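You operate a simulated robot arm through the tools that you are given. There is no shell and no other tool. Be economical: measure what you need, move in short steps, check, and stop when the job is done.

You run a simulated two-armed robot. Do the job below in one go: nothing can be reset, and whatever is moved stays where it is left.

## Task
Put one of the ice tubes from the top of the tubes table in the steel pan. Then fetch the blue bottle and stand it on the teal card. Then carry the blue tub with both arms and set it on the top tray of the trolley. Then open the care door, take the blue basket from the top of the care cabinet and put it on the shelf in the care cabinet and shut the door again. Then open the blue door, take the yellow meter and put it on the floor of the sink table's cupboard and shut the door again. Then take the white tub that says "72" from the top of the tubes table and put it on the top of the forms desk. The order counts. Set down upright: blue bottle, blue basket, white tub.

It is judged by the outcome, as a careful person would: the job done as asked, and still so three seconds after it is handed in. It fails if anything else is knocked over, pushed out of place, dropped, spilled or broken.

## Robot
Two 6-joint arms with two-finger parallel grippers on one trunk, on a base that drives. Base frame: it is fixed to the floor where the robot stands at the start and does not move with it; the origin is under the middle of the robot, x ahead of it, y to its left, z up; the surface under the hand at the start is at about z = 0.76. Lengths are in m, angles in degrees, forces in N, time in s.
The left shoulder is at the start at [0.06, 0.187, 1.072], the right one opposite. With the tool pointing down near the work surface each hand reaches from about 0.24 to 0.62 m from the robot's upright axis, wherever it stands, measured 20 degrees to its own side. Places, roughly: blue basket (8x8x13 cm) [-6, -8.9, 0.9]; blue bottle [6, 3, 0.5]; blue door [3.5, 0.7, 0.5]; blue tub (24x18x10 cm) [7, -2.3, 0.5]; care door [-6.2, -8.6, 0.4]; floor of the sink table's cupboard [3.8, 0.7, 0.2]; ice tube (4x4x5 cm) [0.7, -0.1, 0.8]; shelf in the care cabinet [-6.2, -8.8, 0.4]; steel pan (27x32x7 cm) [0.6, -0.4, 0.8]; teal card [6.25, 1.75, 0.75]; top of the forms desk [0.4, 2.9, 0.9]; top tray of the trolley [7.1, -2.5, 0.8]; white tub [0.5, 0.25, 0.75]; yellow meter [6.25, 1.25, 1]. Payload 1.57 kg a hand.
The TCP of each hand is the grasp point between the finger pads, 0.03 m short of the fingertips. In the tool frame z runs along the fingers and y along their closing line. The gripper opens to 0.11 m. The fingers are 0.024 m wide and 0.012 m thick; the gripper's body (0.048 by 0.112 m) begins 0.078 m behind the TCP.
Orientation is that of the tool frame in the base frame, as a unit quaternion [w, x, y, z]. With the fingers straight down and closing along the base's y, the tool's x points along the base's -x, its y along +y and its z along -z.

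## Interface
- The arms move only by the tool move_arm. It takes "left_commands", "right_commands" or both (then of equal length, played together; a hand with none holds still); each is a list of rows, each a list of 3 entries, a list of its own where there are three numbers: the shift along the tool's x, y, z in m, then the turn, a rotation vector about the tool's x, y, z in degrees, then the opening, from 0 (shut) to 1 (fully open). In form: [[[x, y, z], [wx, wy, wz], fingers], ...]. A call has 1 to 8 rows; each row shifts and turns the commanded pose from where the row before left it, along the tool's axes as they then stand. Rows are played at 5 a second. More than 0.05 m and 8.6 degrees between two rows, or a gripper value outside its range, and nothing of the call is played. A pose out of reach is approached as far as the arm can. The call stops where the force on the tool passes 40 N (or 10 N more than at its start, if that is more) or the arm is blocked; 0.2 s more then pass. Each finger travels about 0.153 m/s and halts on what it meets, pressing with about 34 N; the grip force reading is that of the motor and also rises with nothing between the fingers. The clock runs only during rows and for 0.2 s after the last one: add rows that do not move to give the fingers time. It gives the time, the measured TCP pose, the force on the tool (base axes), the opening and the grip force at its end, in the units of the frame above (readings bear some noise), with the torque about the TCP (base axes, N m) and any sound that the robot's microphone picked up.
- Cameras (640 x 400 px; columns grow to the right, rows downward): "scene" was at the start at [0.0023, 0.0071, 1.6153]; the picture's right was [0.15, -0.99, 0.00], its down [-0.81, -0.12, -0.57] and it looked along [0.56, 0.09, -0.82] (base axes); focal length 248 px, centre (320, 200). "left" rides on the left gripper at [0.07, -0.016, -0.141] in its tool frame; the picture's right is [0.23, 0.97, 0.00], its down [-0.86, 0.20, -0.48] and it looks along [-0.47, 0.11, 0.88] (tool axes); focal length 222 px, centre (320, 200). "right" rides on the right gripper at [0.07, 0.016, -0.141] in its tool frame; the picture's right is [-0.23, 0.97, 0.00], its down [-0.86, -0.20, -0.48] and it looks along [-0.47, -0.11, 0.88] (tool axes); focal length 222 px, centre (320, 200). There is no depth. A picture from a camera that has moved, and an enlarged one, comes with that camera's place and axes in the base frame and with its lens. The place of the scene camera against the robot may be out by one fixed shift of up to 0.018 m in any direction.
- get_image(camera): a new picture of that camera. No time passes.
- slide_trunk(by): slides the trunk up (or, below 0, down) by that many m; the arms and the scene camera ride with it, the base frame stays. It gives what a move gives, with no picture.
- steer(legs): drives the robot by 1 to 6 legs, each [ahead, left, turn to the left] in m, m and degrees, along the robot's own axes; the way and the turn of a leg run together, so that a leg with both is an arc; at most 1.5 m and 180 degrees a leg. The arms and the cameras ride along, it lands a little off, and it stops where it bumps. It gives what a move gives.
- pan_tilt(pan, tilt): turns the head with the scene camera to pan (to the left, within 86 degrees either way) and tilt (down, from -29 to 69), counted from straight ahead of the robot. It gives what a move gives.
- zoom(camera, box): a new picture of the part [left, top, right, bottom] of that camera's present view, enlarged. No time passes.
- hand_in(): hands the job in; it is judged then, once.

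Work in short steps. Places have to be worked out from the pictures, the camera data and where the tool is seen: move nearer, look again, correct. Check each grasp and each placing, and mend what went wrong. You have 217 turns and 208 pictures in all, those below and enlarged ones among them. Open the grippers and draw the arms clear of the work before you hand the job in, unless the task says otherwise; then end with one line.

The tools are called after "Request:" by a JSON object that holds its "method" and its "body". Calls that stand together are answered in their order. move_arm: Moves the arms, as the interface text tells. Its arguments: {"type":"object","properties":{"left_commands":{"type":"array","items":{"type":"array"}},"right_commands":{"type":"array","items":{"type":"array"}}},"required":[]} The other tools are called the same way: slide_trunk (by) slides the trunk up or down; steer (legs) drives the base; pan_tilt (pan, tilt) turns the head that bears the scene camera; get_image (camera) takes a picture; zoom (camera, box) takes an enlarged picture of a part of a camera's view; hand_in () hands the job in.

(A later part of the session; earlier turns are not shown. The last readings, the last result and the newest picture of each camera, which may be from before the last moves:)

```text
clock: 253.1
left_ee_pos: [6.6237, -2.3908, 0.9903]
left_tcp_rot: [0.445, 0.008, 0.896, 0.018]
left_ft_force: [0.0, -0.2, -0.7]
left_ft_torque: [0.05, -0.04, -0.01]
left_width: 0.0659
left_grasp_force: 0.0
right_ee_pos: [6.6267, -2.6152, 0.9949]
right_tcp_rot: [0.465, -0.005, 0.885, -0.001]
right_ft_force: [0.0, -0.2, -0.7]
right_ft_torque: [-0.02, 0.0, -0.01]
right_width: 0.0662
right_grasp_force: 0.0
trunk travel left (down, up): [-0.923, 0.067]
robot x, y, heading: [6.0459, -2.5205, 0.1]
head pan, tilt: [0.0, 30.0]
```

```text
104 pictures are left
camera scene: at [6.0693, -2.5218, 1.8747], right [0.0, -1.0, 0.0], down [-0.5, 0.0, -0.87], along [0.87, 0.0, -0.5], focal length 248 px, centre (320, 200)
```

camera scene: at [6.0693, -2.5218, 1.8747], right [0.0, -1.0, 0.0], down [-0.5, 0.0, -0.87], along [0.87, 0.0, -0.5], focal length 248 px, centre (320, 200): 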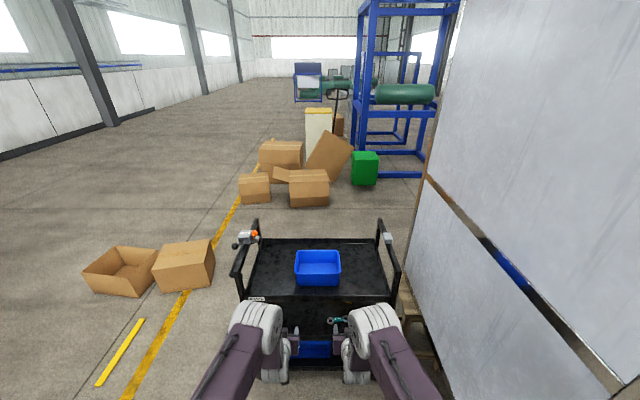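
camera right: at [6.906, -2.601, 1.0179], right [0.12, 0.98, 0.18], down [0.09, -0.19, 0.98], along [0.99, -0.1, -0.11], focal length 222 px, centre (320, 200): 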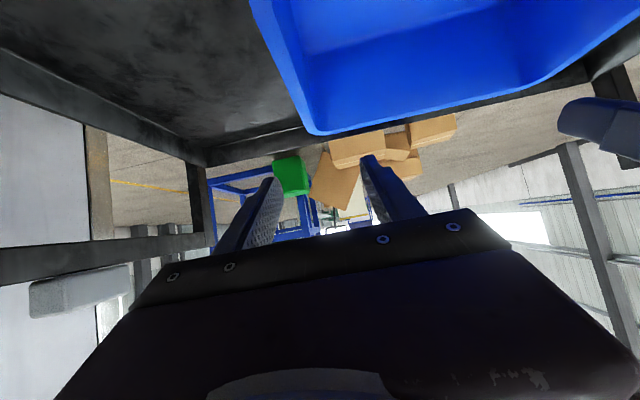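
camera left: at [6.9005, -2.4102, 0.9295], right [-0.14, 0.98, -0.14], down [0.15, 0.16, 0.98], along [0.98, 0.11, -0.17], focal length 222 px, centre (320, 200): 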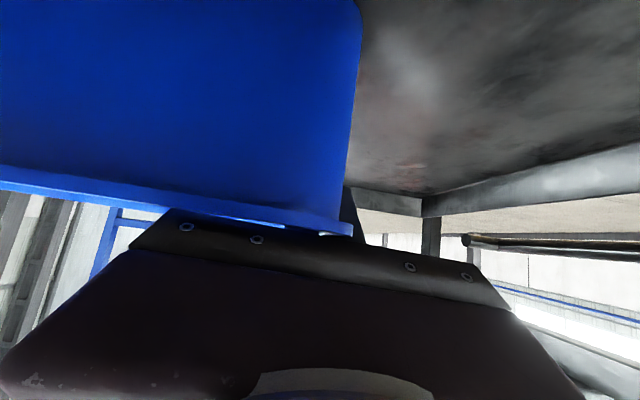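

The tub sits well on the top tray. Next is the far care cabinet. I fold the hands back to pointing down and tucked, then turn round.

Request:
{"method": "move_arm", "body": {"left_commands": [[[0, 0, 0], [0, 8, 0], 1], [[0, 0, 0], [0, 8, 0], 1], [[0, 0, 0], [0, 8, 0], 1], [[0, 0, 0], [0, 8, 0], 1], [[0, 0, 0], [0, 8, 0], 1], [[0, 0, 0], [0, 8, 0], 1], [[0.02, 0, 0], [0, 4.8, 0], 1], [[0.04, 0.02, -0.02], [0, 0, 0], 1]], "right_commands": [[[0, 0, 0], [0, 8, 0], 1], [[0, 0, 0], [0, 8, 0], 1], [[0, 0, 0], [0, 8, 0], 1], [[0, 0, 0], [0, 8, 0], 1], [[0, 0, 0], [0, 8, 0], 1], [[0, 0, 0], [0, 8, 0], 1], [[0.02, 0, 0], [0, 7.5, 0], 1], [[0.04, -0.02, -0.02], [0, 0, 0], 1]]}}

Request:
{"method": "move_arm", "body": {"left_commands": [[[0.04, 0.02, -0.02], [0, 0, 0], 1], [[0.04, 0.02, -0.02], [0, 0, 0], 1], [[0.04, 0.02, -0.02], [0, 0, 0], 1], [[0.03, 0.02, -0.02], [0, 0, 0], 1], [[0, 0, -0.04], [0, 0, 0], 1]], "right_commands": [[[0.04, -0.02, -0.02], [0, 0, 0], 1], [[0.04, -0.02, -0.02], [0, 0, 0], 1], [[0.04, -0.02, -0.02], [0, 0, 0], 1], [[0.03, -0.02, -0.02], [0, 0, 0], 1], [[0, 0, -0.04], [0, 0, 0], 1]]}}

Request:
{"method": "steer", "body": {"legs": [[-0.3, 0.45, 0], [0, 0, 179.5], [1.4, 0, 0], [1.4, 0, 0]]}}

Request:
{"method": "pan_tilt", "body": {"pan": 10, "tilt": 15}}

Request:
{"method": "get_image", "body": {"camera": "scene"}}

```text
clock: 254.9
left_ee_pos: [6.5591, -2.3717, 1.0109]
left_tcp_rot: [0.001, -0.001, 1.0, 0.019]
left_ft_force: [-0.3, -0.1, 0.6]
left_ft_torque: [0.01, -0.02, -0.02]
left_width: 0.11
left_grasp_force: 0.1
left hand out of reach, approached as far as the arm can: row 4, 5
right_ee_pos: [6.5638, -2.6143, 1.0053]
right_tcp_rot: [0.045, -0.027, 0.997, 0.048]
right_ft_force: [-0.5, -0.7, 0.0]
right_ft_torque: [0.05, -0.06, -0.01]
right_width: 0.1099
right_grasp_force: 0.0
right hand out of reach, approached as far as the arm can: row 4, 5, 6
trunk travel left (down, up): [-0.923, 0.067]
robot x, y, heading: [6.0424, -2.5156, 0.0]
head pan, tilt: [0.0, 30.0]
```

```text
clock: 256.1
left_ee_pos: [6.4097, -2.2977, 1.1336]
left_tcp_rot: [0.002, -0.002, 1.0, 0.02]
left_ft_force: [-0.6, 0.0, -0.5]
left_ft_torque: [-0.01, -0.04, -0.01]
left_width: 0.1101
left_grasp_force: 0.1
right_ee_pos: [6.4094, -2.7147, 1.0993]
right_tcp_rot: [0.046, -0.025, 0.997, 0.048]
right_ft_force: [0.2, 0.2, 0.2]
right_ft_torque: [0.02, 0.01, 0.01]
right_width: 0.1101
right_grasp_force: 0.0
trunk travel left (down, up): [-0.923, 0.067]
robot x, y, heading: [6.0446, -2.518, 0.0]
head pan, tilt: [0.0, 30.0]
```

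```text
clock: 279.7
left_ee_pos: [2.6073, -2.3148, 1.132]
left_tcp_rot: [0.02, 1.0, 0.004, -0.001]
left_ft_force: [-0.4, 0.6, -0.3]
left_ft_torque: [0.0, 0.01, -0.01]
left_width: 0.1101
left_grasp_force: 0.1
right_ee_pos: [2.6046, -1.8987, 1.0987]
right_tcp_rot: [0.049, 0.997, 0.03, -0.045]
right_ft_force: [0.6, -0.4, -0.1]
right_ft_torque: [-0.03, -0.01, 0.0]
right_width: 0.1101
right_grasp_force: 0.2
trunk travel left (down, up): [-0.923, 0.067]
robot x, y, heading: [2.9694, -2.0938, -179.4]
head pan, tilt: [0.0, 30.0]
```

```text
clock: 280.5
left_ee_pos: [2.6061, -2.3141, 1.1308]
left_tcp_rot: [0.02, 1.0, 0.004, 0.0]
left_ft_force: [-0.3, 0.5, -0.2]
left_ft_torque: [0.0, 0.0, -0.04]
left_width: 0.11
left_grasp_force: 0.1
right_ee_pos: [2.6031, -1.8988, 1.0978]
right_tcp_rot: [0.048, 0.997, 0.03, -0.044]
right_ft_force: [-0.6, -0.3, 0.3]
right_ft_torque: [-0.01, -0.01, -0.02]
right_width: 0.1099
right_grasp_force: 0.0
trunk travel left (down, up): [-0.923, 0.067]
robot x, y, heading: [2.9686, -2.0889, -179.5]
head pan, tilt: [10.0, 15.0]
```

```text
103 pictures are left
camera scene: at [2.9315, -2.1116, 1.8989], right [-0.18, 0.98, 0.0], down [0.26, 0.05, -0.97], along [-0.95, -0.17, -0.26], focal length 248 px, centre (320, 200)
```

scene: 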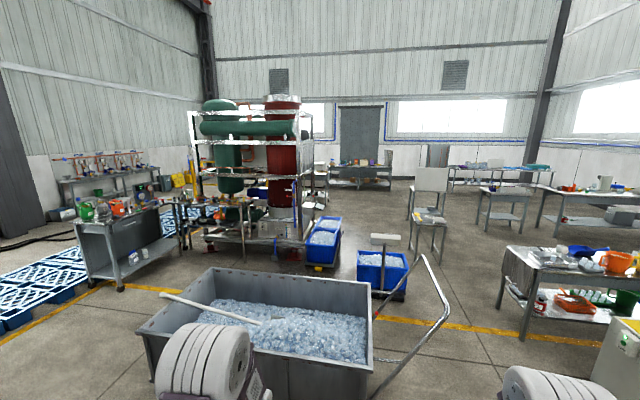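

I must pass right of the ice cart's handle. I shift to y≈-1.1, drive to x≈0.7 and look at the onward route.

Request:
{"method": "steer", "body": {"legs": [[0, -1.0, -0.5], [1.3, 0, 0], [0.95, 0, 0]]}}

Request:
{"method": "pan_tilt", "body": {"pan": 15, "tilt": 25}}

Request:
{"method": "get_image", "body": {"camera": "scene"}}

```text
clock: 296.3
left_ee_pos: [0.3535, -1.3381, 1.1318]
left_tcp_rot: [0.02, 1.0, 0.003, -0.001]
left_ft_force: [0.1, -0.1, 0.2]
left_ft_torque: [0.0, 0.01, -0.01]
left_width: 0.1099
left_grasp_force: 0.1
right_ee_pos: [0.3491, -0.9202, 1.0982]
right_tcp_rot: [0.049, 0.997, 0.028, -0.045]
right_ft_force: [0.8, 0.0, 0.2]
right_ft_torque: [0.01, 0.01, -0.01]
right_width: 0.1101
right_grasp_force: 0.0
trunk travel left (down, up): [-0.923, 0.067]
robot x, y, heading: [0.7221, -1.1157, -179.8]
head pan, tilt: [10.0, 15.0]
```

```text
clock: 297.0
left_ee_pos: [0.3503, -1.3355, 1.1311]
left_tcp_rot: [0.02, 1.0, 0.002, 0.0]
left_ft_force: [0.1, -0.4, 0.6]
left_ft_torque: [-0.02, 0.02, -0.01]
left_width: 0.1101
left_grasp_force: 0.0
right_ee_pos: [0.3492, -0.9212, 1.0982]
right_tcp_rot: [0.048, 0.997, 0.027, -0.045]
right_ft_force: [0.4, 0.2, 0.4]
right_ft_torque: [-0.04, -0.01, -0.01]
right_width: 0.1101
right_grasp_force: 0.1
trunk travel left (down, up): [-0.923, 0.067]
robot x, y, heading: [0.7174, -1.1166, -179.8]
head pan, tilt: [15.0, 25.0]
```

```text
102 pictures are left
camera scene: at [0.6798, -1.1428, 1.8828], right [-0.26, 0.97, 0.0], down [0.41, 0.11, -0.91], along [-0.88, -0.24, -0.42], focal length 248 px, centre (320, 200)
```

scene: 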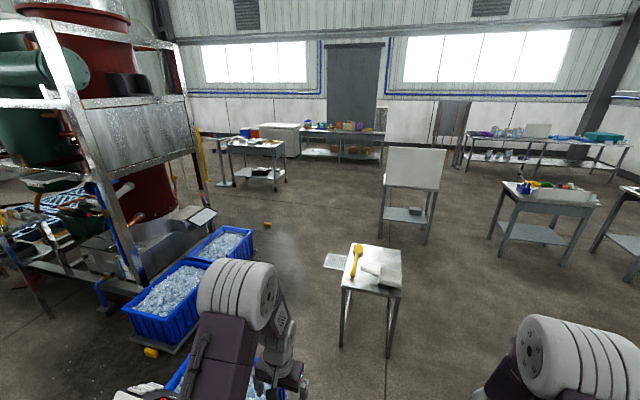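

I route round the right of the small paddle table, then down between it and the white board cart.

Request:
{"method": "steer", "body": {"legs": [[0.87, 0, 0], [0, -0.6, 0], [1.45, 0, 0], [0, 1.45, 0]]}}

Request:
{"method": "pan_tilt", "body": {"pan": 35, "tilt": 20}}

Request:
{"method": "get_image", "body": {"camera": "scene"}}

```text
clock: 318.3
left_ee_pos: [-1.9333, -2.2251, 1.1318]
left_tcp_rot: [0.021, 1.0, 0.012, -0.001]
left_ft_force: [-0.4, -0.8, 0.1]
left_ft_torque: [0.02, 0.03, 0.02]
left_width: 0.1098
left_grasp_force: 0.1
right_ee_pos: [-1.9425, -1.8089, 1.0984]
right_tcp_rot: [0.048, 0.997, 0.037, -0.045]
right_ft_force: [-0.2, -0.4, 0.3]
right_ft_torque: [-0.03, 0.04, 0.04]
right_width: 0.11
right_grasp_force: 0.0
trunk travel left (down, up): [-0.923, 0.067]
robot x, y, heading: [-1.5682, -1.9959, -178.7]
head pan, tilt: [15.0, 25.0]
```

```text
clock: 319.1
left_ee_pos: [-1.9331, -2.2253, 1.1315]
left_tcp_rot: [0.02, 1.0, 0.012, 0.0]
left_ft_force: [-0.8, -0.6, -0.6]
left_ft_torque: [-0.02, -0.05, 0.01]
left_width: 0.11
left_grasp_force: 0.1
right_ee_pos: [-1.9423, -1.8104, 1.0974]
right_tcp_rot: [0.049, 0.997, 0.036, -0.043]
right_ft_force: [-0.7, -0.3, -0.1]
right_ft_torque: [0.01, -0.01, 0.02]
right_width: 0.11
right_grasp_force: 0.2
trunk travel left (down, up): [-0.923, 0.067]
robot x, y, heading: [-1.5723, -1.997, -178.8]
head pan, tilt: [35.0, 20.0]
```

```text
101 pictures are left
camera scene: at [-1.5952, -2.0546, 1.8908], right [-0.59, 0.81, 0.0], down [0.28, 0.2, -0.94], along [-0.76, -0.56, -0.34], focal length 248 px, centre (320, 200)
```

scene: 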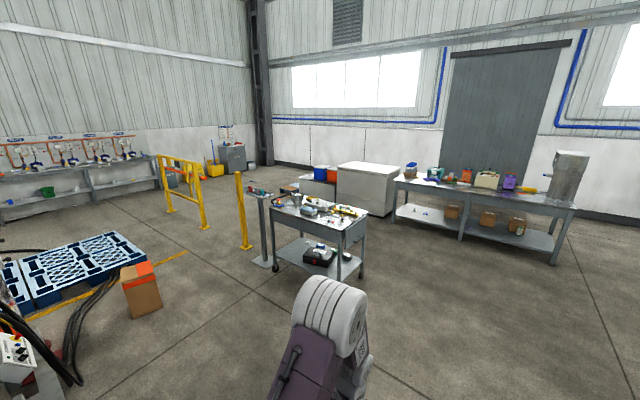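

The care cabinet is the grey one in the far corner by the yellow bucket. I go along x≈-2.85 facing -y, between the workbench and the carton, then look again.

Request:
{"method": "steer", "body": {"legs": [[1.27, 0, 0], [0, 0, 88.8], [1.2, 0, 0]]}}

Request:
{"method": "pan_tilt", "body": {"pan": -15, "tilt": 28}}

Request:
{"method": "get_image", "body": {"camera": "scene"}}

```text
clock: 335.1
left_ee_pos: [-2.6745, -3.5802, 1.1316]
left_tcp_rot: [0.015, 0.71, 0.704, 0.013]
left_ft_force: [0.3, -0.7, -0.2]
left_ft_torque: [-0.02, 0.01, -0.01]
left_width: 0.1098
left_grasp_force: 0.0
right_ee_pos: [-3.0914, -3.5755, 1.0978]
right_tcp_rot: [0.066, 0.69, 0.721, 0.002]
right_ft_force: [0.0, -0.4, 0.1]
right_ft_torque: [-0.02, 0.02, 0.01]
right_width: 0.1102
right_grasp_force: 0.1
trunk travel left (down, up): [-0.923, 0.067]
robot x, y, heading: [-2.8972, -3.2105, -90.6]
head pan, tilt: [35.0, 20.0]
```

```text
clock: 336.3
left_ee_pos: [-2.6753, -3.5788, 1.1318]
left_tcp_rot: [0.014, 0.71, 0.704, 0.014]
left_ft_force: [-0.3, 0.0, -0.1]
left_ft_torque: [-0.01, 0.02, -0.03]
left_width: 0.1101
left_grasp_force: 0.1
right_ee_pos: [-3.0933, -3.5758, 1.0992]
right_tcp_rot: [0.066, 0.69, 0.72, 0.003]
right_ft_force: [-0.4, -0.1, -0.1]
right_ft_torque: [-0.03, 0.01, 0.0]
right_width: 0.1099
right_grasp_force: 0.1
trunk travel left (down, up): [-0.923, 0.067]
robot x, y, heading: [-2.8943, -3.2115, -90.6]
head pan, tilt: [-15.0, 28.0]
```

```text
100 pictures are left
camera scene: at [-2.9245, -3.2424, 1.8779], right [-0.96, 0.27, 0.0], down [0.13, 0.45, -0.88], along [-0.24, -0.85, -0.47], focal length 248 px, centre (320, 200)
```

scene: 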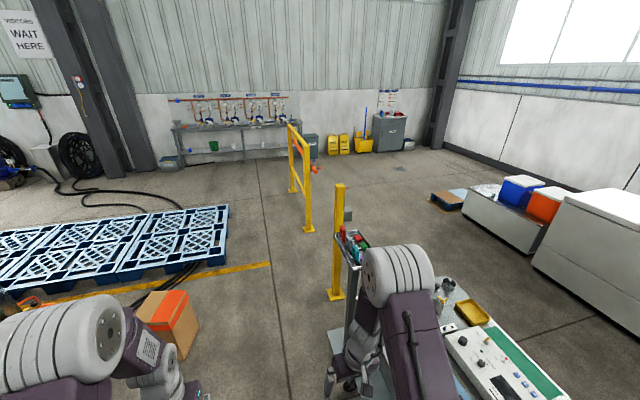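

The gap in the yellow barrier is at x=-3.5, y≈-4.8…-5.9. I drive down, turn and go through it, then turn to face the cabinet wall.

Request:
{"method": "steer", "body": {"legs": [[1.15, 0.03, 0], [0.98, 0, 0], [0, 0, -89.4], [1.45, 0, 0], [0.3, 0, 0], [0, 0, 90]]}}

Request:
{"method": "pan_tilt", "body": {"pan": -15, "tilt": 25}}

Request:
{"method": "get_image", "body": {"camera": "scene"}}

```text
clock: 362.7
left_ee_pos: [-4.3741, -5.674, 1.1309]
left_tcp_rot: [0.013, 0.703, 0.711, 0.014]
left_ft_force: [-0.5, 0.1, -0.5]
left_ft_torque: [0.03, 0.02, -0.01]
left_width: 0.1099
left_grasp_force: 0.1
right_ee_pos: [-4.791, -5.6786, 1.0986]
right_tcp_rot: [0.066, 0.683, 0.727, 0.003]
right_ft_force: [0.3, -0.5, -0.2]
right_ft_torque: [0.01, 0.01, 0.03]
right_width: 0.11
right_grasp_force: 0.0
trunk travel left (down, up): [-0.923, 0.067]
robot x, y, heading: [-4.5984, -5.3089, -89.5]
head pan, tilt: [-15.0, 28.0]
```

```text
clock: 363.4
left_ee_pos: [-4.3739, -5.6744, 1.1324]
left_tcp_rot: [0.014, 0.703, 0.711, 0.015]
left_ft_force: [-0.4, -0.5, 0.3]
left_ft_torque: [0.0, -0.01, 0.03]
left_width: 0.1099
left_grasp_force: 0.1
right_ee_pos: [-4.7908, -5.6787, 1.0984]
right_tcp_rot: [0.066, 0.684, 0.727, 0.002]
right_ft_force: [-0.7, -1.6, -0.4]
right_ft_torque: [0.04, -0.05, 0.0]
right_width: 0.11
right_grasp_force: 0.1
trunk travel left (down, up): [-0.923, 0.067]
robot x, y, heading: [-4.6011, -5.3113, -89.2]
head pan, tilt: [-15.0, 25.0]
```

```text
99 pictures are left
camera scene: at [-4.6311, -5.3429, 1.8827], right [-0.97, 0.25, 0.0], down [0.11, 0.41, -0.91], along [-0.23, -0.88, -0.42], focal length 248 px, centre (320, 200)
```

scene: 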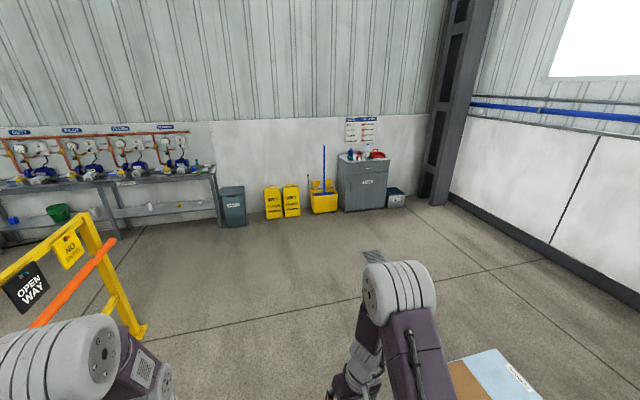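

Path ahead is clear. I drive to y≈-7.2, then sideways to x≈-6.05.

Request:
{"method": "steer", "body": {"legs": [[1.4, 0, 0], [0.5, 0, -0.8], [0, -1.43, 0]]}}

Request:
{"method": "pan_tilt", "body": {"pan": 0, "tilt": 40}}

Request:
{"method": "get_image", "body": {"camera": "scene"}}

```text
clock: 379.8
left_ee_pos: [-5.7924, -7.5668, 1.1353]
left_tcp_rot: [0.017, 0.703, 0.711, 0.012]
left_ft_force: [0.1, 0.5, 0.8]
left_ft_torque: [-0.04, 0.09, -0.01]
left_width: 0.11
left_grasp_force: 0.0
right_ee_pos: [-6.2079, -7.5706, 1.0997]
right_tcp_rot: [0.069, 0.683, 0.727, 0.001]
right_ft_force: [0.2, -0.6, -0.2]
right_ft_torque: [0.05, 0.1, 0.04]
right_width: 0.11
right_grasp_force: 0.1
trunk travel left (down, up): [-0.923, 0.067]
robot x, y, heading: [-6.0157, -7.2104, -89.5]
head pan, tilt: [-15.0, 25.0]
```

```text
clock: 380.5
left_ee_pos: [-5.7895, -7.5693, 1.132]
left_tcp_rot: [0.015, 0.7, 0.713, 0.015]
left_ft_force: [-0.1, 1.2, 0.1]
left_ft_torque: [-0.1, 0.03, 0.0]
left_width: 0.11
left_grasp_force: 0.1
right_ee_pos: [-6.2063, -7.5758, 1.0956]
right_tcp_rot: [0.068, 0.68, 0.73, 0.004]
right_ft_force: [-0.5, -0.2, 0.7]
right_ft_torque: [0.01, -0.03, 0.0]
right_width: 0.11
right_grasp_force: 0.0
trunk travel left (down, up): [-0.923, 0.067]
robot x, y, heading: [-6.0154, -7.2045, -88.7]
head pan, tilt: [0.0, 40.0]
```

```text
98 pictures are left
camera scene: at [-6.0281, -7.2314, 1.8596], right [-1.0, -0.02, 0.0], down [-0.01, 0.64, -0.77], along [0.02, -0.77, -0.64], focal length 248 px, centre (320, 200)
```

scene: 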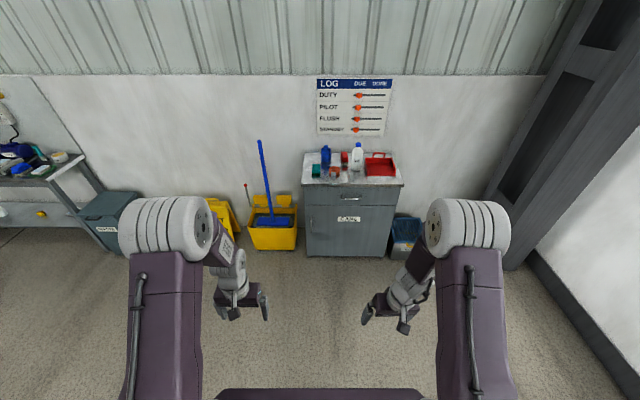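

Request:
{"method": "zoom", "body": {"camera": "scene", "box": [288, 140, 416, 220]}}

Request:
{"method": "zoom", "body": {"camera": "scene", "box": [275, 180, 435, 280]}}

```text
5.00 times, centred on (352, 180) of scene
camera zoom: at [-6.0281, -7.2314, 1.8596], right [-1.0, -0.02, 0.0], down [-0.01, 0.64, -0.77], along [0.02, -0.77, -0.64], focal length 1241 px, centre (160, 300)
```

zoom: 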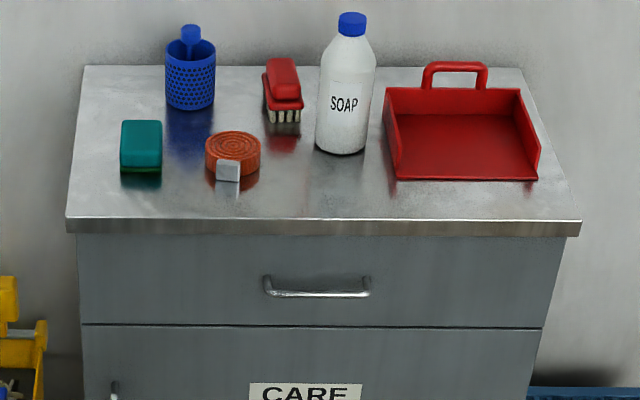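

```text
4.00 times, centred on (355, 230) of scene
camera zoom: at [-6.0281, -7.2314, 1.8596], right [-1.0, -0.02, 0.0], down [-0.01, 0.64, -0.77], along [0.02, -0.77, -0.64], focal length 993 px, centre (180, 80)
```

zoom: 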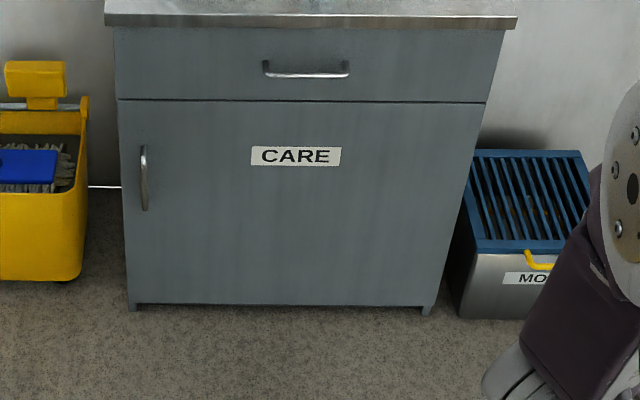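

The blue basket and the CARE door (handle on the left, hinge on the right) are clear. I'll use the right hand, level, on the handle at about (-5.92,-8.57, z 0.5). I pitch the right tool up to level while in free space, then lower the trunk.

Request:
{"method": "move_arm", "body": {"right_commands": [[[-0.04, 0, 0.03], [2.9, 2.6, 1.5], 1], [[-0.04, 0, 0.03], [2.9, 2.6, 1.5], 1], [[0, 0, 0], [0, -8.2, 0], 1], [[0, 0, 0], [0, -8.2, 0], 1], [[0, 0, 0], [0, -8.2, 0], 1], [[0, 0, 0], [0, -8.2, 0], 1], [[0, 0, 0], [0, -8.2, 0], 1], [[0, 0, 0], [0, -8.2, 0], 1]]}}

Request:
{"method": "move_arm", "body": {"right_commands": [[[0, 0, 0], [0, -8.2, 0], 1], [[0, 0, 0], [0, -8.2, 0], 1], [[0, 0, 0], [0, -8.2, 0], 0.8], [[0, 0, 0], [0, -8.2, 0], 0.6], [[0, 0, 0], [0, -7, 0], 0.6], [[0, 0, 0], [0, 0, 0], 0.6]]}}

Request:
{"method": "slide_trunk", "body": {"by": -0.4}}

Request:
{"method": "steer", "body": {"legs": [[0.4, 0.33, -1]]}}

Request:
{"method": "get_image", "body": {"camera": "right"}}

Request:
{"method": "get_image", "body": {"camera": "scene"}}

```text
clock: 382.3
left_ee_pos: [-5.7873, -7.5717, 1.1309]
left_tcp_rot: [0.013, 0.699, 0.714, 0.016]
left_ft_force: [-0.8, -1.0, 0.8]
left_ft_torque: [0.09, -0.07, -0.02]
left_width: 0.1101
left_grasp_force: 0.1
right_ee_pos: [-6.1949, -7.7253, 1.0631]
right_tcp_rot: [0.288, 0.64, 0.653, -0.285]
right_ft_force: [0.1, 1.0, 0.4]
right_ft_torque: [0.01, -0.07, 0.06]
right_width: 0.11
right_grasp_force: 0.0
right hand out of reach, approached as far as the arm can: row 7, 8
trunk travel left (down, up): [-0.923, 0.067]
robot x, y, heading: [-6.018, -7.2067, -88.8]
head pan, tilt: [0.0, 40.0]
```

```text
clock: 383.7
left_ee_pos: [-5.7892, -7.5699, 1.132]
left_tcp_rot: [0.013, 0.7, 0.714, 0.015]
left_ft_force: [-0.6, 0.4, 0.1]
left_ft_torque: [0.1, -0.09, 0.02]
left_width: 0.1101
left_grasp_force: 0.1
right_ee_pos: [-6.1908, -7.9429, 1.0853]
right_tcp_rot: [0.499, 0.499, 0.51, -0.492]
right_ft_force: [-0.9, 1.0, 0.6]
right_ft_torque: [0.03, 0.01, 0.09]
right_width: 0.0661
right_grasp_force: 0.0
right hand out of reach, approached as far as the arm can: row 1, 2, 3, 4, 5
trunk travel left (down, up): [-0.923, 0.067]
robot x, y, heading: [-6.0178, -7.2054, -89.0]
head pan, tilt: [0.0, 40.0]
```

```text
clock: 387.6
left_ee_pos: [-5.7873, -7.5711, 0.7312]
left_tcp_rot: [0.013, 0.7, 0.714, 0.014]
left_ft_force: [-0.5, -1.1, 0.7]
left_ft_torque: [0.05, -0.03, 0.01]
left_width: 0.1102
left_grasp_force: 0.0
right_ee_pos: [-6.1914, -7.9435, 0.6845]
right_tcp_rot: [0.499, 0.5, 0.51, -0.492]
right_ft_force: [-0.8, 0.2, 0.2]
right_ft_torque: [0.04, 0.0, 0.09]
right_width: 0.0659
right_grasp_force: 0.0
trunk travel left (down, up): [-0.523, 0.467]
robot x, y, heading: [-6.0141, -7.2057, -88.7]
head pan, tilt: [0.0, 40.0]
```

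```text
clock: 389.0
left_ee_pos: [-5.6926, -7.561, 0.7309]
left_tcp_rot: [0.012, 0.656, 0.755, 0.016]
left_ft_force: [-0.2, 0.5, -0.6]
left_ft_torque: [0.05, 0.01, -0.01]
left_width: 0.1099
left_grasp_force: 0.1
right_ee_pos: [-6.0498, -7.9804, 0.6842]
right_tcp_rot: [0.526, 0.468, 0.54, -0.461]
right_ft_force: [0.5, -0.3, -0.7]
right_ft_torque: [0.01, -0.01, 0.0]
right_width: 0.0659
right_grasp_force: 0.0
trunk travel left (down, up): [-0.523, 0.467]
robot x, y, heading: [-5.9647, -7.2258, -82.0]
head pan, tilt: [0.0, 40.0]
stopped in leg 1: the robot was blocked; the commanded pose is now the measured one
```

```text
95 pictures are left
camera right: at [-6.0531, -7.8343, 0.6174], right [0.97, 0.13, 0.22], down [-0.26, 0.43, 0.87], along [0.02, -0.89, 0.45], focal length 222 px, centre (320, 200)
```

right: 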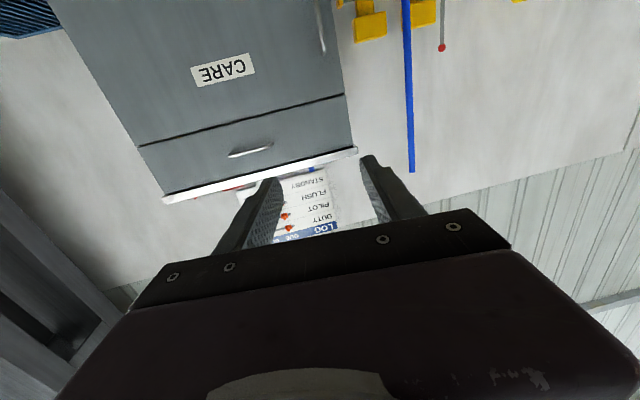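

```text
94 pictures are left
camera scene: at [-5.967, -7.2541, 1.4594], right [-0.99, -0.14, 0.0], down [-0.09, 0.64, -0.77], along [0.11, -0.76, -0.64], focal length 248 px, centre (320, 200)
```

scene: 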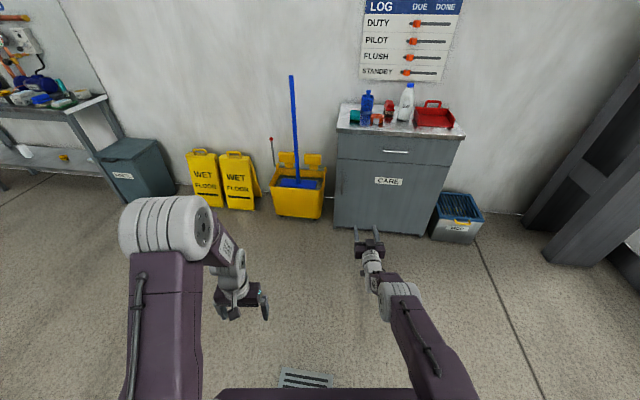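

Blocked at the base again. I look down on both sides.

Request:
{"method": "pan_tilt", "body": {"pan": 86, "tilt": 60}}

Request:
{"method": "get_image", "body": {"camera": "scene"}}

Request:
{"method": "pan_tilt", "body": {"pan": -86, "tilt": 50}}

Request:
{"method": "get_image", "body": {"camera": "scene"}}

```text
clock: 390.6
left_ee_pos: [-5.6947, -7.5595, 0.7304]
left_tcp_rot: [0.012, 0.655, 0.755, 0.016]
left_ft_force: [0.1, -0.1, -0.5]
left_ft_torque: [0.0, 0.03, -0.01]
left_width: 0.11
left_grasp_force: 0.0
right_ee_pos: [-6.0495, -7.9793, 0.6846]
right_tcp_rot: [0.527, 0.468, 0.54, -0.46]
right_ft_force: [-0.2, 0.6, 0.0]
right_ft_torque: [-0.01, 0.0, 0.04]
right_width: 0.0661
right_grasp_force: 0.1
trunk travel left (down, up): [-0.523, 0.467]
robot x, y, heading: [-5.9648, -7.2243, -82.1]
head pan, tilt: [85.9, 60.0]
```

```text
93 pictures are left
camera scene: at [-5.915, -7.1651, 1.4327], right [0.07, -1.0, 0.0], down [-0.86, -0.06, -0.5], along [0.5, 0.03, -0.87], focal length 248 px, centre (320, 200)
```

scene: 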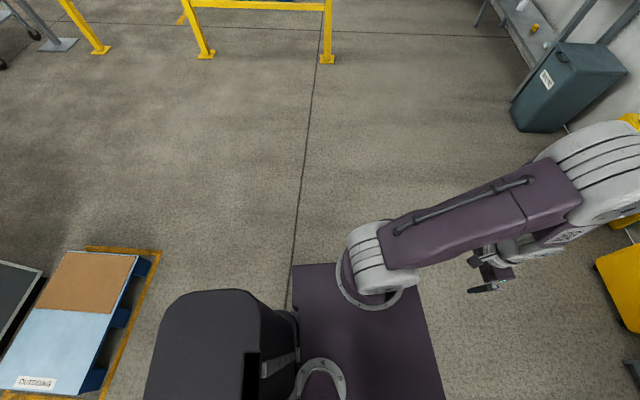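

```text
clock: 393.2
left_ee_pos: [-5.6944, -7.5613, 0.7315]
left_tcp_rot: [0.012, 0.656, 0.755, 0.016]
left_ft_force: [-0.5, -0.2, 0.3]
left_ft_torque: [-0.02, 0.03, 0.0]
left_width: 0.1098
left_grasp_force: 0.0
right_ee_pos: [-6.0508, -7.9799, 0.6848]
right_tcp_rot: [0.527, 0.468, 0.54, -0.46]
right_ft_force: [0.8, 0.1, -0.1]
right_ft_torque: [0.02, 0.04, 0.02]
right_width: 0.0658
right_grasp_force: 0.0
trunk travel left (down, up): [-0.523, 0.467]
robot x, y, heading: [-5.9646, -7.2278, -82.0]
head pan, tilt: [-85.9, 50.0]
```

```text
92 pictures are left
camera scene: at [-6.0569, -7.1858, 1.4452], right [-0.21, 0.98, 0.0], down [0.75, 0.16, -0.64], along [-0.63, -0.13, -0.77], focal length 248 px, centre (320, 200)
```

scene: 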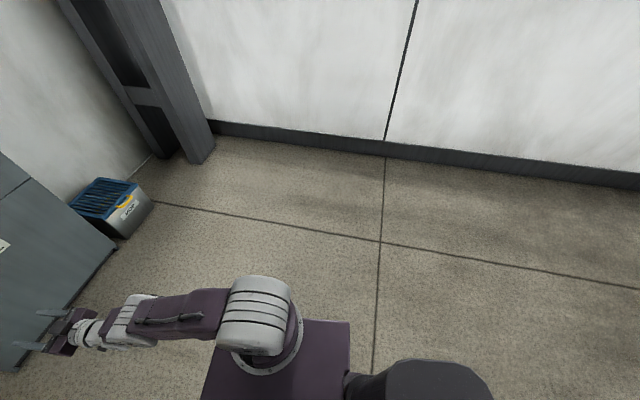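

The floor drain ahead-left of the base is what blocks me. I move to x≈-6.27, clear of it, square up, and prepare the left hand level for the handle instead.

Request:
{"method": "steer", "body": {"legs": [[-0.03, -0.3, 0], [0, 0, -8]]}}

Request:
{"method": "move_arm", "body": {"left_commands": [[[-0.03, 0.03, 0.01], [0, 0, 0], 1], [[-0.03, 0.03, 0.01], [0, 0, 0], 1], [[0, 0.02, 0], [0, -8.2, 0], 1], [[0, 0, 0], [0, -8.2, 0], 1], [[0, 0, 0], [0, -8.2, 0], 1], [[0, 0, 0], [0, -8.2, 0], 1], [[0, 0, 0], [0, -8.2, 0], 1], [[0, 0, 0], [0, -8.2, 0], 1]]}}

Request:
{"method": "move_arm", "body": {"left_commands": [[[0, 0, 0], [0, -8.2, 0], 1], [[0, 0, 0], [0, -8.2, 0], 1], [[0, 0, 0], [0, -8.2, 0], 0.8], [[0, 0, 0], [0, -8.2, 0], 0.6], [[0, 0, 0], [0, -8, 0], 0.6], [[0, 0, 0], [0, 0, 0], 0.6]]}}

Request:
{"method": "pan_tilt", "body": {"pan": 10, "tilt": 40}}

Request:
{"method": "get_image", "body": {"camera": "scene"}}

```text
clock: 395.9
left_ee_pos: [-6.0428, -7.6071, 0.7317]
left_tcp_rot: [0.014, 0.705, 0.709, 0.015]
left_ft_force: [-1.0, 0.1, -0.7]
left_ft_torque: [0.03, 0.0, 0.02]
left_width: 0.1103
left_grasp_force: 0.1
right_ee_pos: [-6.4531, -7.9738, 0.6836]
right_tcp_rot: [0.494, 0.504, 0.506, -0.495]
right_ft_force: [-0.2, -1.1, 0.3]
right_ft_torque: [0.0, 0.04, 0.03]
right_width: 0.066
right_grasp_force: 0.0
trunk travel left (down, up): [-0.523, 0.467]
robot x, y, heading: [-6.2658, -7.2315, -90.0]
head pan, tilt: [-85.9, 50.0]
```

```text
clock: 397.7
left_ee_pos: [-5.9455, -7.6903, 0.7303]
left_tcp_rot: [0.301, 0.65, 0.64, -0.277]
left_ft_force: [0.2, 0.1, -0.3]
left_ft_torque: [0.0, 0.04, 0.0]
left_width: 0.11
left_grasp_force: 0.1
left hand out of reach, approached as far as the arm can: row 5, 8
right_ee_pos: [-6.4521, -7.9736, 0.6855]
right_tcp_rot: [0.495, 0.503, 0.507, -0.495]
right_ft_force: [0.1, -0.2, -0.3]
right_ft_torque: [-0.03, 0.01, 0.02]
right_width: 0.0659
right_grasp_force: 0.1
trunk travel left (down, up): [-0.523, 0.467]
robot x, y, heading: [-6.2632, -7.2412, -89.6]
head pan, tilt: [-85.9, 50.0]
```

```text
clock: 399.1
left_ee_pos: [-5.8796, -7.7995, 0.8116]
left_tcp_rot: [0.398, 0.599, 0.584, -0.377]
left_ft_force: [-0.2, 0.4, 0.2]
left_ft_torque: [0.03, 0.01, 0.0]
left_width: 0.0662
left_grasp_force: 0.1
left hand out of reach, approached as far as the arm can: row 1, 2, 3, 4, 5
right_ee_pos: [-6.4526, -7.9724, 0.6846]
right_tcp_rot: [0.496, 0.502, 0.508, -0.494]
right_ft_force: [0.7, -0.4, 0.1]
right_ft_torque: [-0.08, -0.05, -0.01]
right_width: 0.0661
right_grasp_force: 0.1
trunk travel left (down, up): [-0.523, 0.467]
robot x, y, heading: [-6.266, -7.2391, -90.0]
head pan, tilt: [-85.9, 50.0]
```

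```text
clock: 400.8
left_ee_pos: [-5.8785, -7.7995, 0.8123]
left_tcp_rot: [0.398, 0.599, 0.583, -0.378]
left_ft_force: [0.4, -0.3, -1.3]
left_ft_torque: [-0.01, 0.02, 0.02]
left_width: 0.066
left_grasp_force: 0.0
right_ee_pos: [-6.4514, -7.9736, 0.6857]
right_tcp_rot: [0.495, 0.503, 0.507, -0.495]
right_ft_force: [-0.4, 0.6, 0.6]
right_ft_torque: [0.03, -0.02, -0.02]
right_width: 0.0656
right_grasp_force: 0.0
trunk travel left (down, up): [-0.523, 0.467]
robot x, y, heading: [-6.2624, -7.2398, -90.0]
head pan, tilt: [10.0, 40.0]
```

```text
91 pictures are left
camera scene: at [-6.2586, -7.2658, 1.4594], right [-0.98, -0.18, 0.0], down [-0.11, 0.63, -0.77], along [0.13, -0.75, -0.64], focal length 248 px, centre (320, 200)
```

scene: 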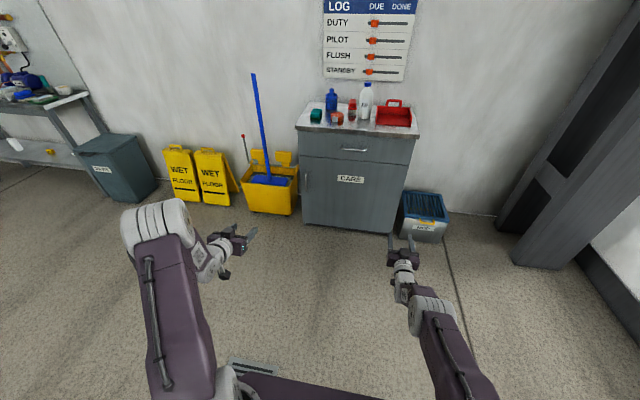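

The left hand stalled 23° short of level. I extend it forward and down, finishing the pitch.

Request:
{"method": "move_arm", "body": {"left_commands": [[[0.023, -0.01, 0.04], [0, 0, 0], 0.6], [[0.023, -0.01, 0.04], [0, 0, 0], 0.6], [[0.023, -0.01, 0.04], [0, 0, 0], 0.6], [[0.02, -0.01, 0.04], [0, 0, 0], 0.6], [[0, 0, 0], [0, -8, 0], 0.6], [[0, 0, 0], [0, -8, 0], 0.6], [[0, 0, 0], [0, -6, 0], 0.6], [[0, 0, 0], [0, 0, 0], 0.6]]}}

Request:
{"method": "slide_trunk", "body": {"by": -0.12}}

Request:
{"method": "get_image", "body": {"camera": "left"}}

Request:
{"method": "get_image", "body": {"camera": "scene"}}

```text
clock: 402.6
left_ee_pos: [-5.9083, -7.9291, 0.6584]
left_tcp_rot: [0.502, 0.516, 0.497, -0.485]
left_ft_force: [0.0, -1.6, -0.6]
left_ft_torque: [0.02, 0.01, 0.01]
left_width: 0.0662
left_grasp_force: 0.1
left hand out of reach, approached as far as the arm can: row 6
right_ee_pos: [-6.4518, -7.9724, 0.6846]
right_tcp_rot: [0.495, 0.503, 0.507, -0.495]
right_ft_force: [-0.8, -0.3, 0.2]
right_ft_torque: [-0.01, 0.02, -0.03]
right_width: 0.0662
right_grasp_force: 0.1
trunk travel left (down, up): [-0.523, 0.467]
robot x, y, heading: [-6.2632, -7.2408, -89.6]
head pan, tilt: [10.0, 40.0]
```

```text
clock: 404.1
left_ee_pos: [-5.9073, -7.9279, 0.5376]
left_tcp_rot: [0.502, 0.516, 0.497, -0.485]
left_ft_force: [0.4, 0.6, -0.2]
left_ft_torque: [0.02, 0.01, 0.0]
left_width: 0.0657
left_grasp_force: 0.3
right_ee_pos: [-6.453, -7.9742, 0.5651]
right_tcp_rot: [0.495, 0.503, 0.507, -0.495]
right_ft_force: [-0.4, -0.3, -0.1]
right_ft_torque: [0.0, 0.0, 0.02]
right_width: 0.0659
right_grasp_force: 0.0
trunk travel left (down, up): [-0.403, 0.587]
robot x, y, heading: [-6.2658, -7.2375, -89.7]
head pan, tilt: [10.0, 40.0]
```

```text
90 pictures are left
camera left: at [-5.9217, -7.7848, 0.4708], right [0.98, 0.0, -0.19], down [0.17, 0.46, 0.87], along [0.09, -0.89, 0.45], focal length 222 px, centre (320, 200)
```

left: 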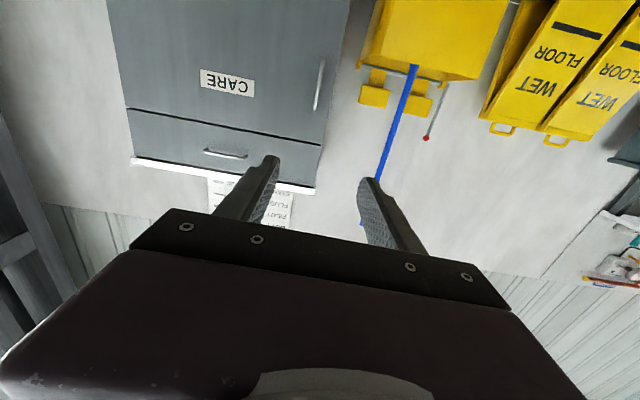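

```text
89 pictures are left
camera scene: at [-6.2586, -7.2656, 1.3395], right [-0.98, -0.18, 0.0], down [-0.11, 0.63, -0.77], along [0.14, -0.75, -0.64], focal length 248 px, centre (320, 200)
```

scene: 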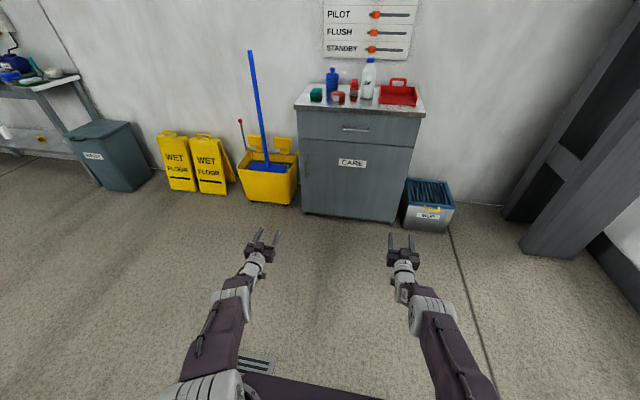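

The handle bar is at x≈-5.927, z 0.40–0.55. The right hand sticks out too far, so I fold it down; then shift, lower 6 cm and approach.

Request:
{"method": "move_arm", "body": {"right_commands": [[[0, 0, 0], [0, 8.2, 0], 0.3], [[0, 0, -0.02], [0, 8.2, 0], 0], [[0, 0, -0.02], [0, 8.2, 0], 0], [[0.02, 0, -0.02], [0, 8.2, 0], 0], [[0.02, 0, -0.02], [0, 8.2, 0], 0], [[0.03, 0, -0.02], [0, 8.2, 0], 0], [[0.03, 0, 0], [0, 8.2, 0], 0], [[0.03, 0, 0], [0, 8.2, 0], 0]]}}

Request:
{"method": "slide_trunk", "body": {"by": -0.06}}

Request:
{"method": "steer", "body": {"legs": [[0.48, -0.02, 0]]}}

Request:
{"method": "get_image", "body": {"camera": "left"}}

Request:
{"method": "get_image", "body": {"camera": "scene"}}

```text
clock: 405.9
left_ee_pos: [-5.9078, -7.9298, 0.5379]
left_tcp_rot: [0.501, 0.516, 0.497, -0.485]
left_ft_force: [0.7, 0.4, -0.3]
left_ft_torque: [0.02, -0.02, 0.02]
left_width: 0.066
left_grasp_force: 0.1
right_ee_pos: [-6.4538, -7.7979, 0.5157]
right_tcp_rot: [0.141, 0.692, 0.694, -0.143]
right_ft_force: [0.3, 0.4, 0.3]
right_ft_torque: [0.02, 0.0, 0.0]
right_width: 0.0
right_grasp_force: 21.4
trunk travel left (down, up): [-0.403, 0.587]
robot x, y, heading: [-6.2651, -7.238, -89.8]
head pan, tilt: [10.0, 40.0]
```

```text
clock: 406.9
left_ee_pos: [-5.9075, -7.9281, 0.4787]
left_tcp_rot: [0.502, 0.516, 0.497, -0.485]
left_ft_force: [-0.1, -0.4, 0.1]
left_ft_torque: [0.01, -0.01, 0.0]
left_width: 0.0661
left_grasp_force: 0.1
right_ee_pos: [-6.4542, -7.799, 0.4545]
right_tcp_rot: [0.142, 0.691, 0.694, -0.143]
right_ft_force: [-0.6, -0.7, -0.1]
right_ft_torque: [-0.02, -0.02, 0.01]
right_width: 0.0
right_grasp_force: 21.1
trunk travel left (down, up): [-0.343, 0.647]
robot x, y, heading: [-6.2631, -7.2393, -89.3]
head pan, tilt: [10.0, 40.0]
```

```text
clock: 409.8
left_ee_pos: [-5.9284, -8.4103, 0.4772]
left_tcp_rot: [0.501, 0.517, 0.497, -0.485]
left_ft_force: [0.0, -0.8, 0.2]
left_ft_torque: [0.03, 0.05, 0.02]
left_width: 0.066
left_grasp_force: 0.1
right_ee_pos: [-6.4757, -8.2782, 0.4547]
right_tcp_rot: [0.14, 0.693, 0.693, -0.143]
right_ft_force: [0.2, 0.4, -0.3]
right_ft_torque: [0.03, 0.01, -0.03]
right_width: 0.0005
right_grasp_force: 21.6
trunk travel left (down, up): [-0.343, 0.647]
robot x, y, heading: [-6.2826, -7.7192, -90.1]
head pan, tilt: [10.0, 40.0]
```

```text
88 pictures are left
camera left: at [-5.9422, -8.267, 0.4103], right [0.98, 0.0, -0.19], down [0.17, 0.45, 0.87], along [0.09, -0.89, 0.45], focal length 222 px, centre (320, 200)
```

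left: 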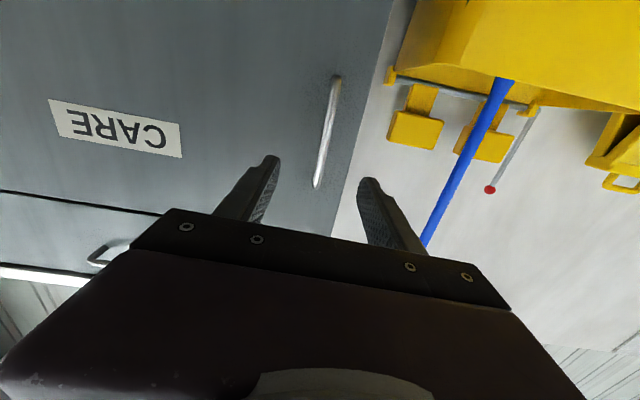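

```text
87 pictures are left
camera scene: at [-6.2776, -7.7475, 1.2794], right [-0.98, -0.17, 0.0], down [-0.11, 0.63, -0.77], along [0.13, -0.75, -0.64], focal length 248 px, centre (320, 200)
```

scene: 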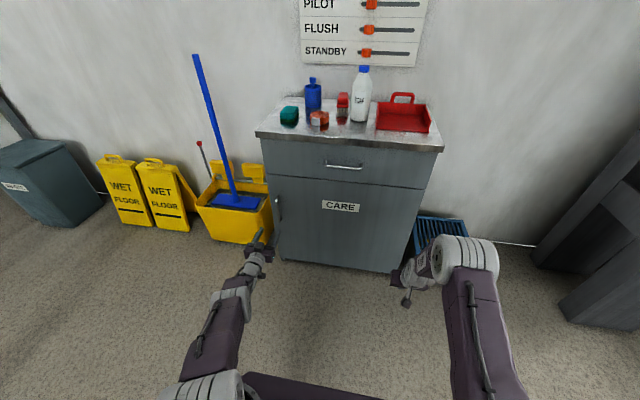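

Aligned (handle x≈-5.921). I advance 0.14 and close on it.

Request:
{"method": "steer", "body": {"legs": [[0.14, 0.006, 0]]}}

Request:
{"method": "get_image", "body": {"camera": "left"}}

Request:
{"method": "move_arm", "body": {"left_commands": [[[0, 0, 0], [0, 0, 0], 0.3], [[0, 0, 0], [0, 0, 0], 0], [[0, 0, 0], [0, 0, 0], 0], [[0, 0, 0], [0, 0, 0], 0]]}}

```text
clock: 411.1
left_ee_pos: [-5.9233, -8.5514, 0.4762]
left_tcp_rot: [0.5, 0.517, 0.496, -0.486]
left_ft_force: [-0.1, -0.5, -0.4]
left_ft_torque: [0.01, 0.01, -0.01]
left_width: 0.0659
left_grasp_force: 0.0
right_ee_pos: [-6.4685, -8.4186, 0.455]
right_tcp_rot: [0.141, 0.693, 0.692, -0.143]
right_ft_force: [0.5, -1.4, -1.1]
right_ft_torque: [0.03, 0.0, -0.01]
right_width: 0.0
right_grasp_force: 21.4
trunk travel left (down, up): [-0.343, 0.647]
robot x, y, heading: [-6.2755, -7.8575, -90.0]
head pan, tilt: [10.0, 40.0]
```

```text
86 pictures are left
camera left: at [-5.9367, -8.4074, 0.41], right [0.98, 0.0, -0.19], down [0.17, 0.45, 0.87], along [0.09, -0.89, 0.45], focal length 222 px, centre (320, 200)
```

left: 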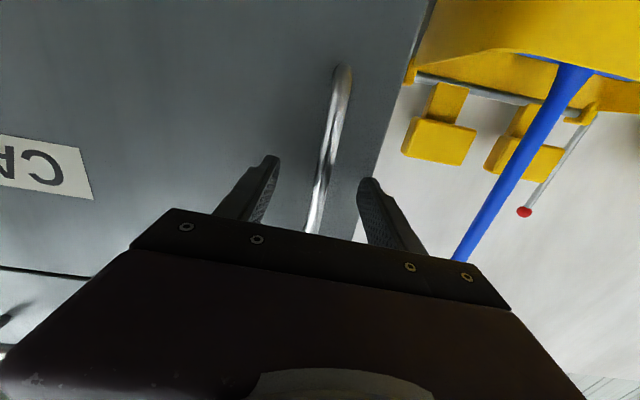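

```text
clock: 412.1
left_ee_pos: [-5.9238, -8.5513, 0.4765]
left_tcp_rot: [0.5, 0.517, 0.496, -0.486]
left_ft_force: [-0.1, 0.6, -0.7]
left_ft_torque: [0.07, 0.75, 0.0]
left_width: 0.0124
left_grasp_force: 29.8
right_ee_pos: [-6.4699, -8.4185, 0.4565]
right_tcp_rot: [0.141, 0.693, 0.693, -0.143]
right_ft_force: [-0.2, -0.1, -0.6]
right_ft_torque: [-0.01, 0.0, -0.01]
right_width: 0.0001
right_grasp_force: 21.2
trunk travel left (down, up): [-0.343, 0.647]
robot x, y, heading: [-6.2771, -7.8586, -90.0]
head pan, tilt: [10.0, 40.0]
```

The bar is gripped (12 mm). I pull the door open along its arc by backing with a slight drift right.

Request:
{"method": "steer", "body": {"legs": [[-0.1, -0.008, 0], [-0.09, -0.022, 0]]}}

Request:
{"method": "steer", "body": {"legs": [[-0.09, -0.04, 0]]}}

Request:
{"method": "get_image", "body": {"camera": "scene"}}

```text
clock: 413.7
left_ee_pos: [-5.9475, -8.4192, 0.4766]
left_tcp_rot: [0.497, 0.521, 0.492, -0.49]
left_ft_force: [-0.2, 0.1, 2.1]
left_ft_torque: [0.61, 0.78, -0.12]
left_width: 0.0125
left_grasp_force: 29.7
right_ee_pos: [-6.4861, -8.2847, 0.4556]
right_tcp_rot: [0.141, 0.693, 0.692, -0.144]
right_ft_force: [-0.2, 0.1, 0.4]
right_ft_torque: [0.03, -0.01, -0.01]
right_width: 0.0003
right_grasp_force: 21.3
trunk travel left (down, up): [-0.343, 0.647]
robot x, y, heading: [-6.2904, -7.7285, -90.0]
head pan, tilt: [10.0, 40.0]
stopped in leg 2: the force on the tool passed its limit at 42 N (the readings are from after the stop); the commanded pose is now the measured one
```

```text
clock: 414.9
left_ee_pos: [-5.9819, -8.3278, 0.4763]
left_tcp_rot: [0.499, 0.518, 0.495, -0.488]
left_ft_force: [28.9, 14.5, 1.7]
left_ft_torque: [-0.03, 0.68, 0.28]
left_width: 0.0125
left_grasp_force: 29.3
right_ee_pos: [-6.5247, -8.1956, 0.4556]
right_tcp_rot: [0.141, 0.692, 0.693, -0.145]
right_ft_force: [0.3, 0.1, -0.5]
right_ft_torque: [0.03, -0.02, -0.01]
right_width: 0.0
right_grasp_force: 21.4
trunk travel left (down, up): [-0.343, 0.647]
robot x, y, heading: [-6.3305, -7.6335, -90.1]
head pan, tilt: [10.0, 40.0]
```

```text
85 pictures are left
camera scene: at [-6.3254, -7.6628, 1.2794], right [-0.98, -0.17, 0.0], down [-0.11, 0.63, -0.77], along [0.13, -0.76, -0.64], focal length 248 px, centre (320, 200)
```

scene: 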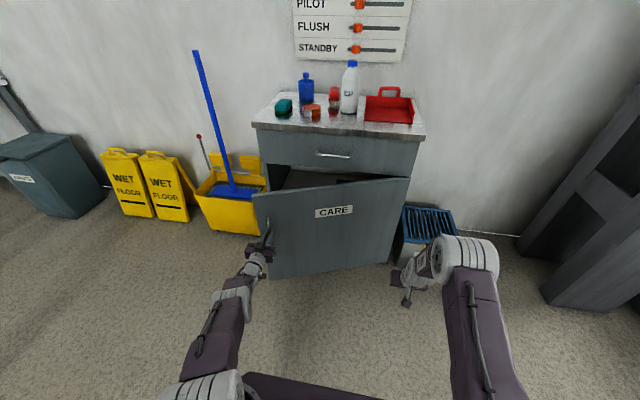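

The door is ~21° open. I continue along the arc to ~38°.

Request:
{"method": "steer", "body": {"legs": [[-0.08, -0.025, 0]]}}

Request:
{"method": "steer", "body": {"legs": [[-0.08, -0.045, 0]]}}

```text
clock: 416.0
left_ee_pos: [-6.0192, -8.2605, 0.4774]
left_tcp_rot: [0.495, 0.524, 0.489, -0.492]
left_ft_force: [-0.5, 0.6, 3.6]
left_ft_torque: [0.49, 0.76, -0.04]
left_width: 0.0124
left_grasp_force: 30.0
right_ee_pos: [-6.5532, -8.1245, 0.4553]
right_tcp_rot: [0.14, 0.695, 0.69, -0.145]
right_ft_force: [0.4, -0.4, 0.1]
right_ft_torque: [-0.01, 0.0, 0.0]
right_width: 0.0
right_grasp_force: 21.1
trunk travel left (down, up): [-0.343, 0.647]
robot x, y, heading: [-6.3536, -7.5663, -90.5]
head pan, tilt: [10.0, 40.0]
stopped in leg 1: the force on the tool passed its limit at 48 N (the readings are from after the stop); the commanded pose is now the measured one
```

```text
clock: 417.1
left_ee_pos: [-6.0689, -8.1917, 0.4768]
left_tcp_rot: [0.49, 0.53, 0.482, -0.497]
left_ft_force: [-0.6, -0.9, 2.5]
left_ft_torque: [0.7, 0.7, -0.08]
left_width: 0.0128
left_grasp_force: 30.4
right_ee_pos: [-6.5956, -8.0503, 0.4563]
right_tcp_rot: [0.14, 0.697, 0.689, -0.145]
right_ft_force: [0.2, -0.3, 0.7]
right_ft_torque: [0.0, 0.01, 0.0]
right_width: 0.0002
right_grasp_force: 22.0
trunk travel left (down, up): [-0.343, 0.647]
robot x, y, heading: [-6.4007, -7.4969, -90.8]
head pan, tilt: [10.0, 40.0]
stopped in leg 1: the force on the tool passed its limit at 43 N (the readings are from after the stop); the commanded pose is now the measured one
```

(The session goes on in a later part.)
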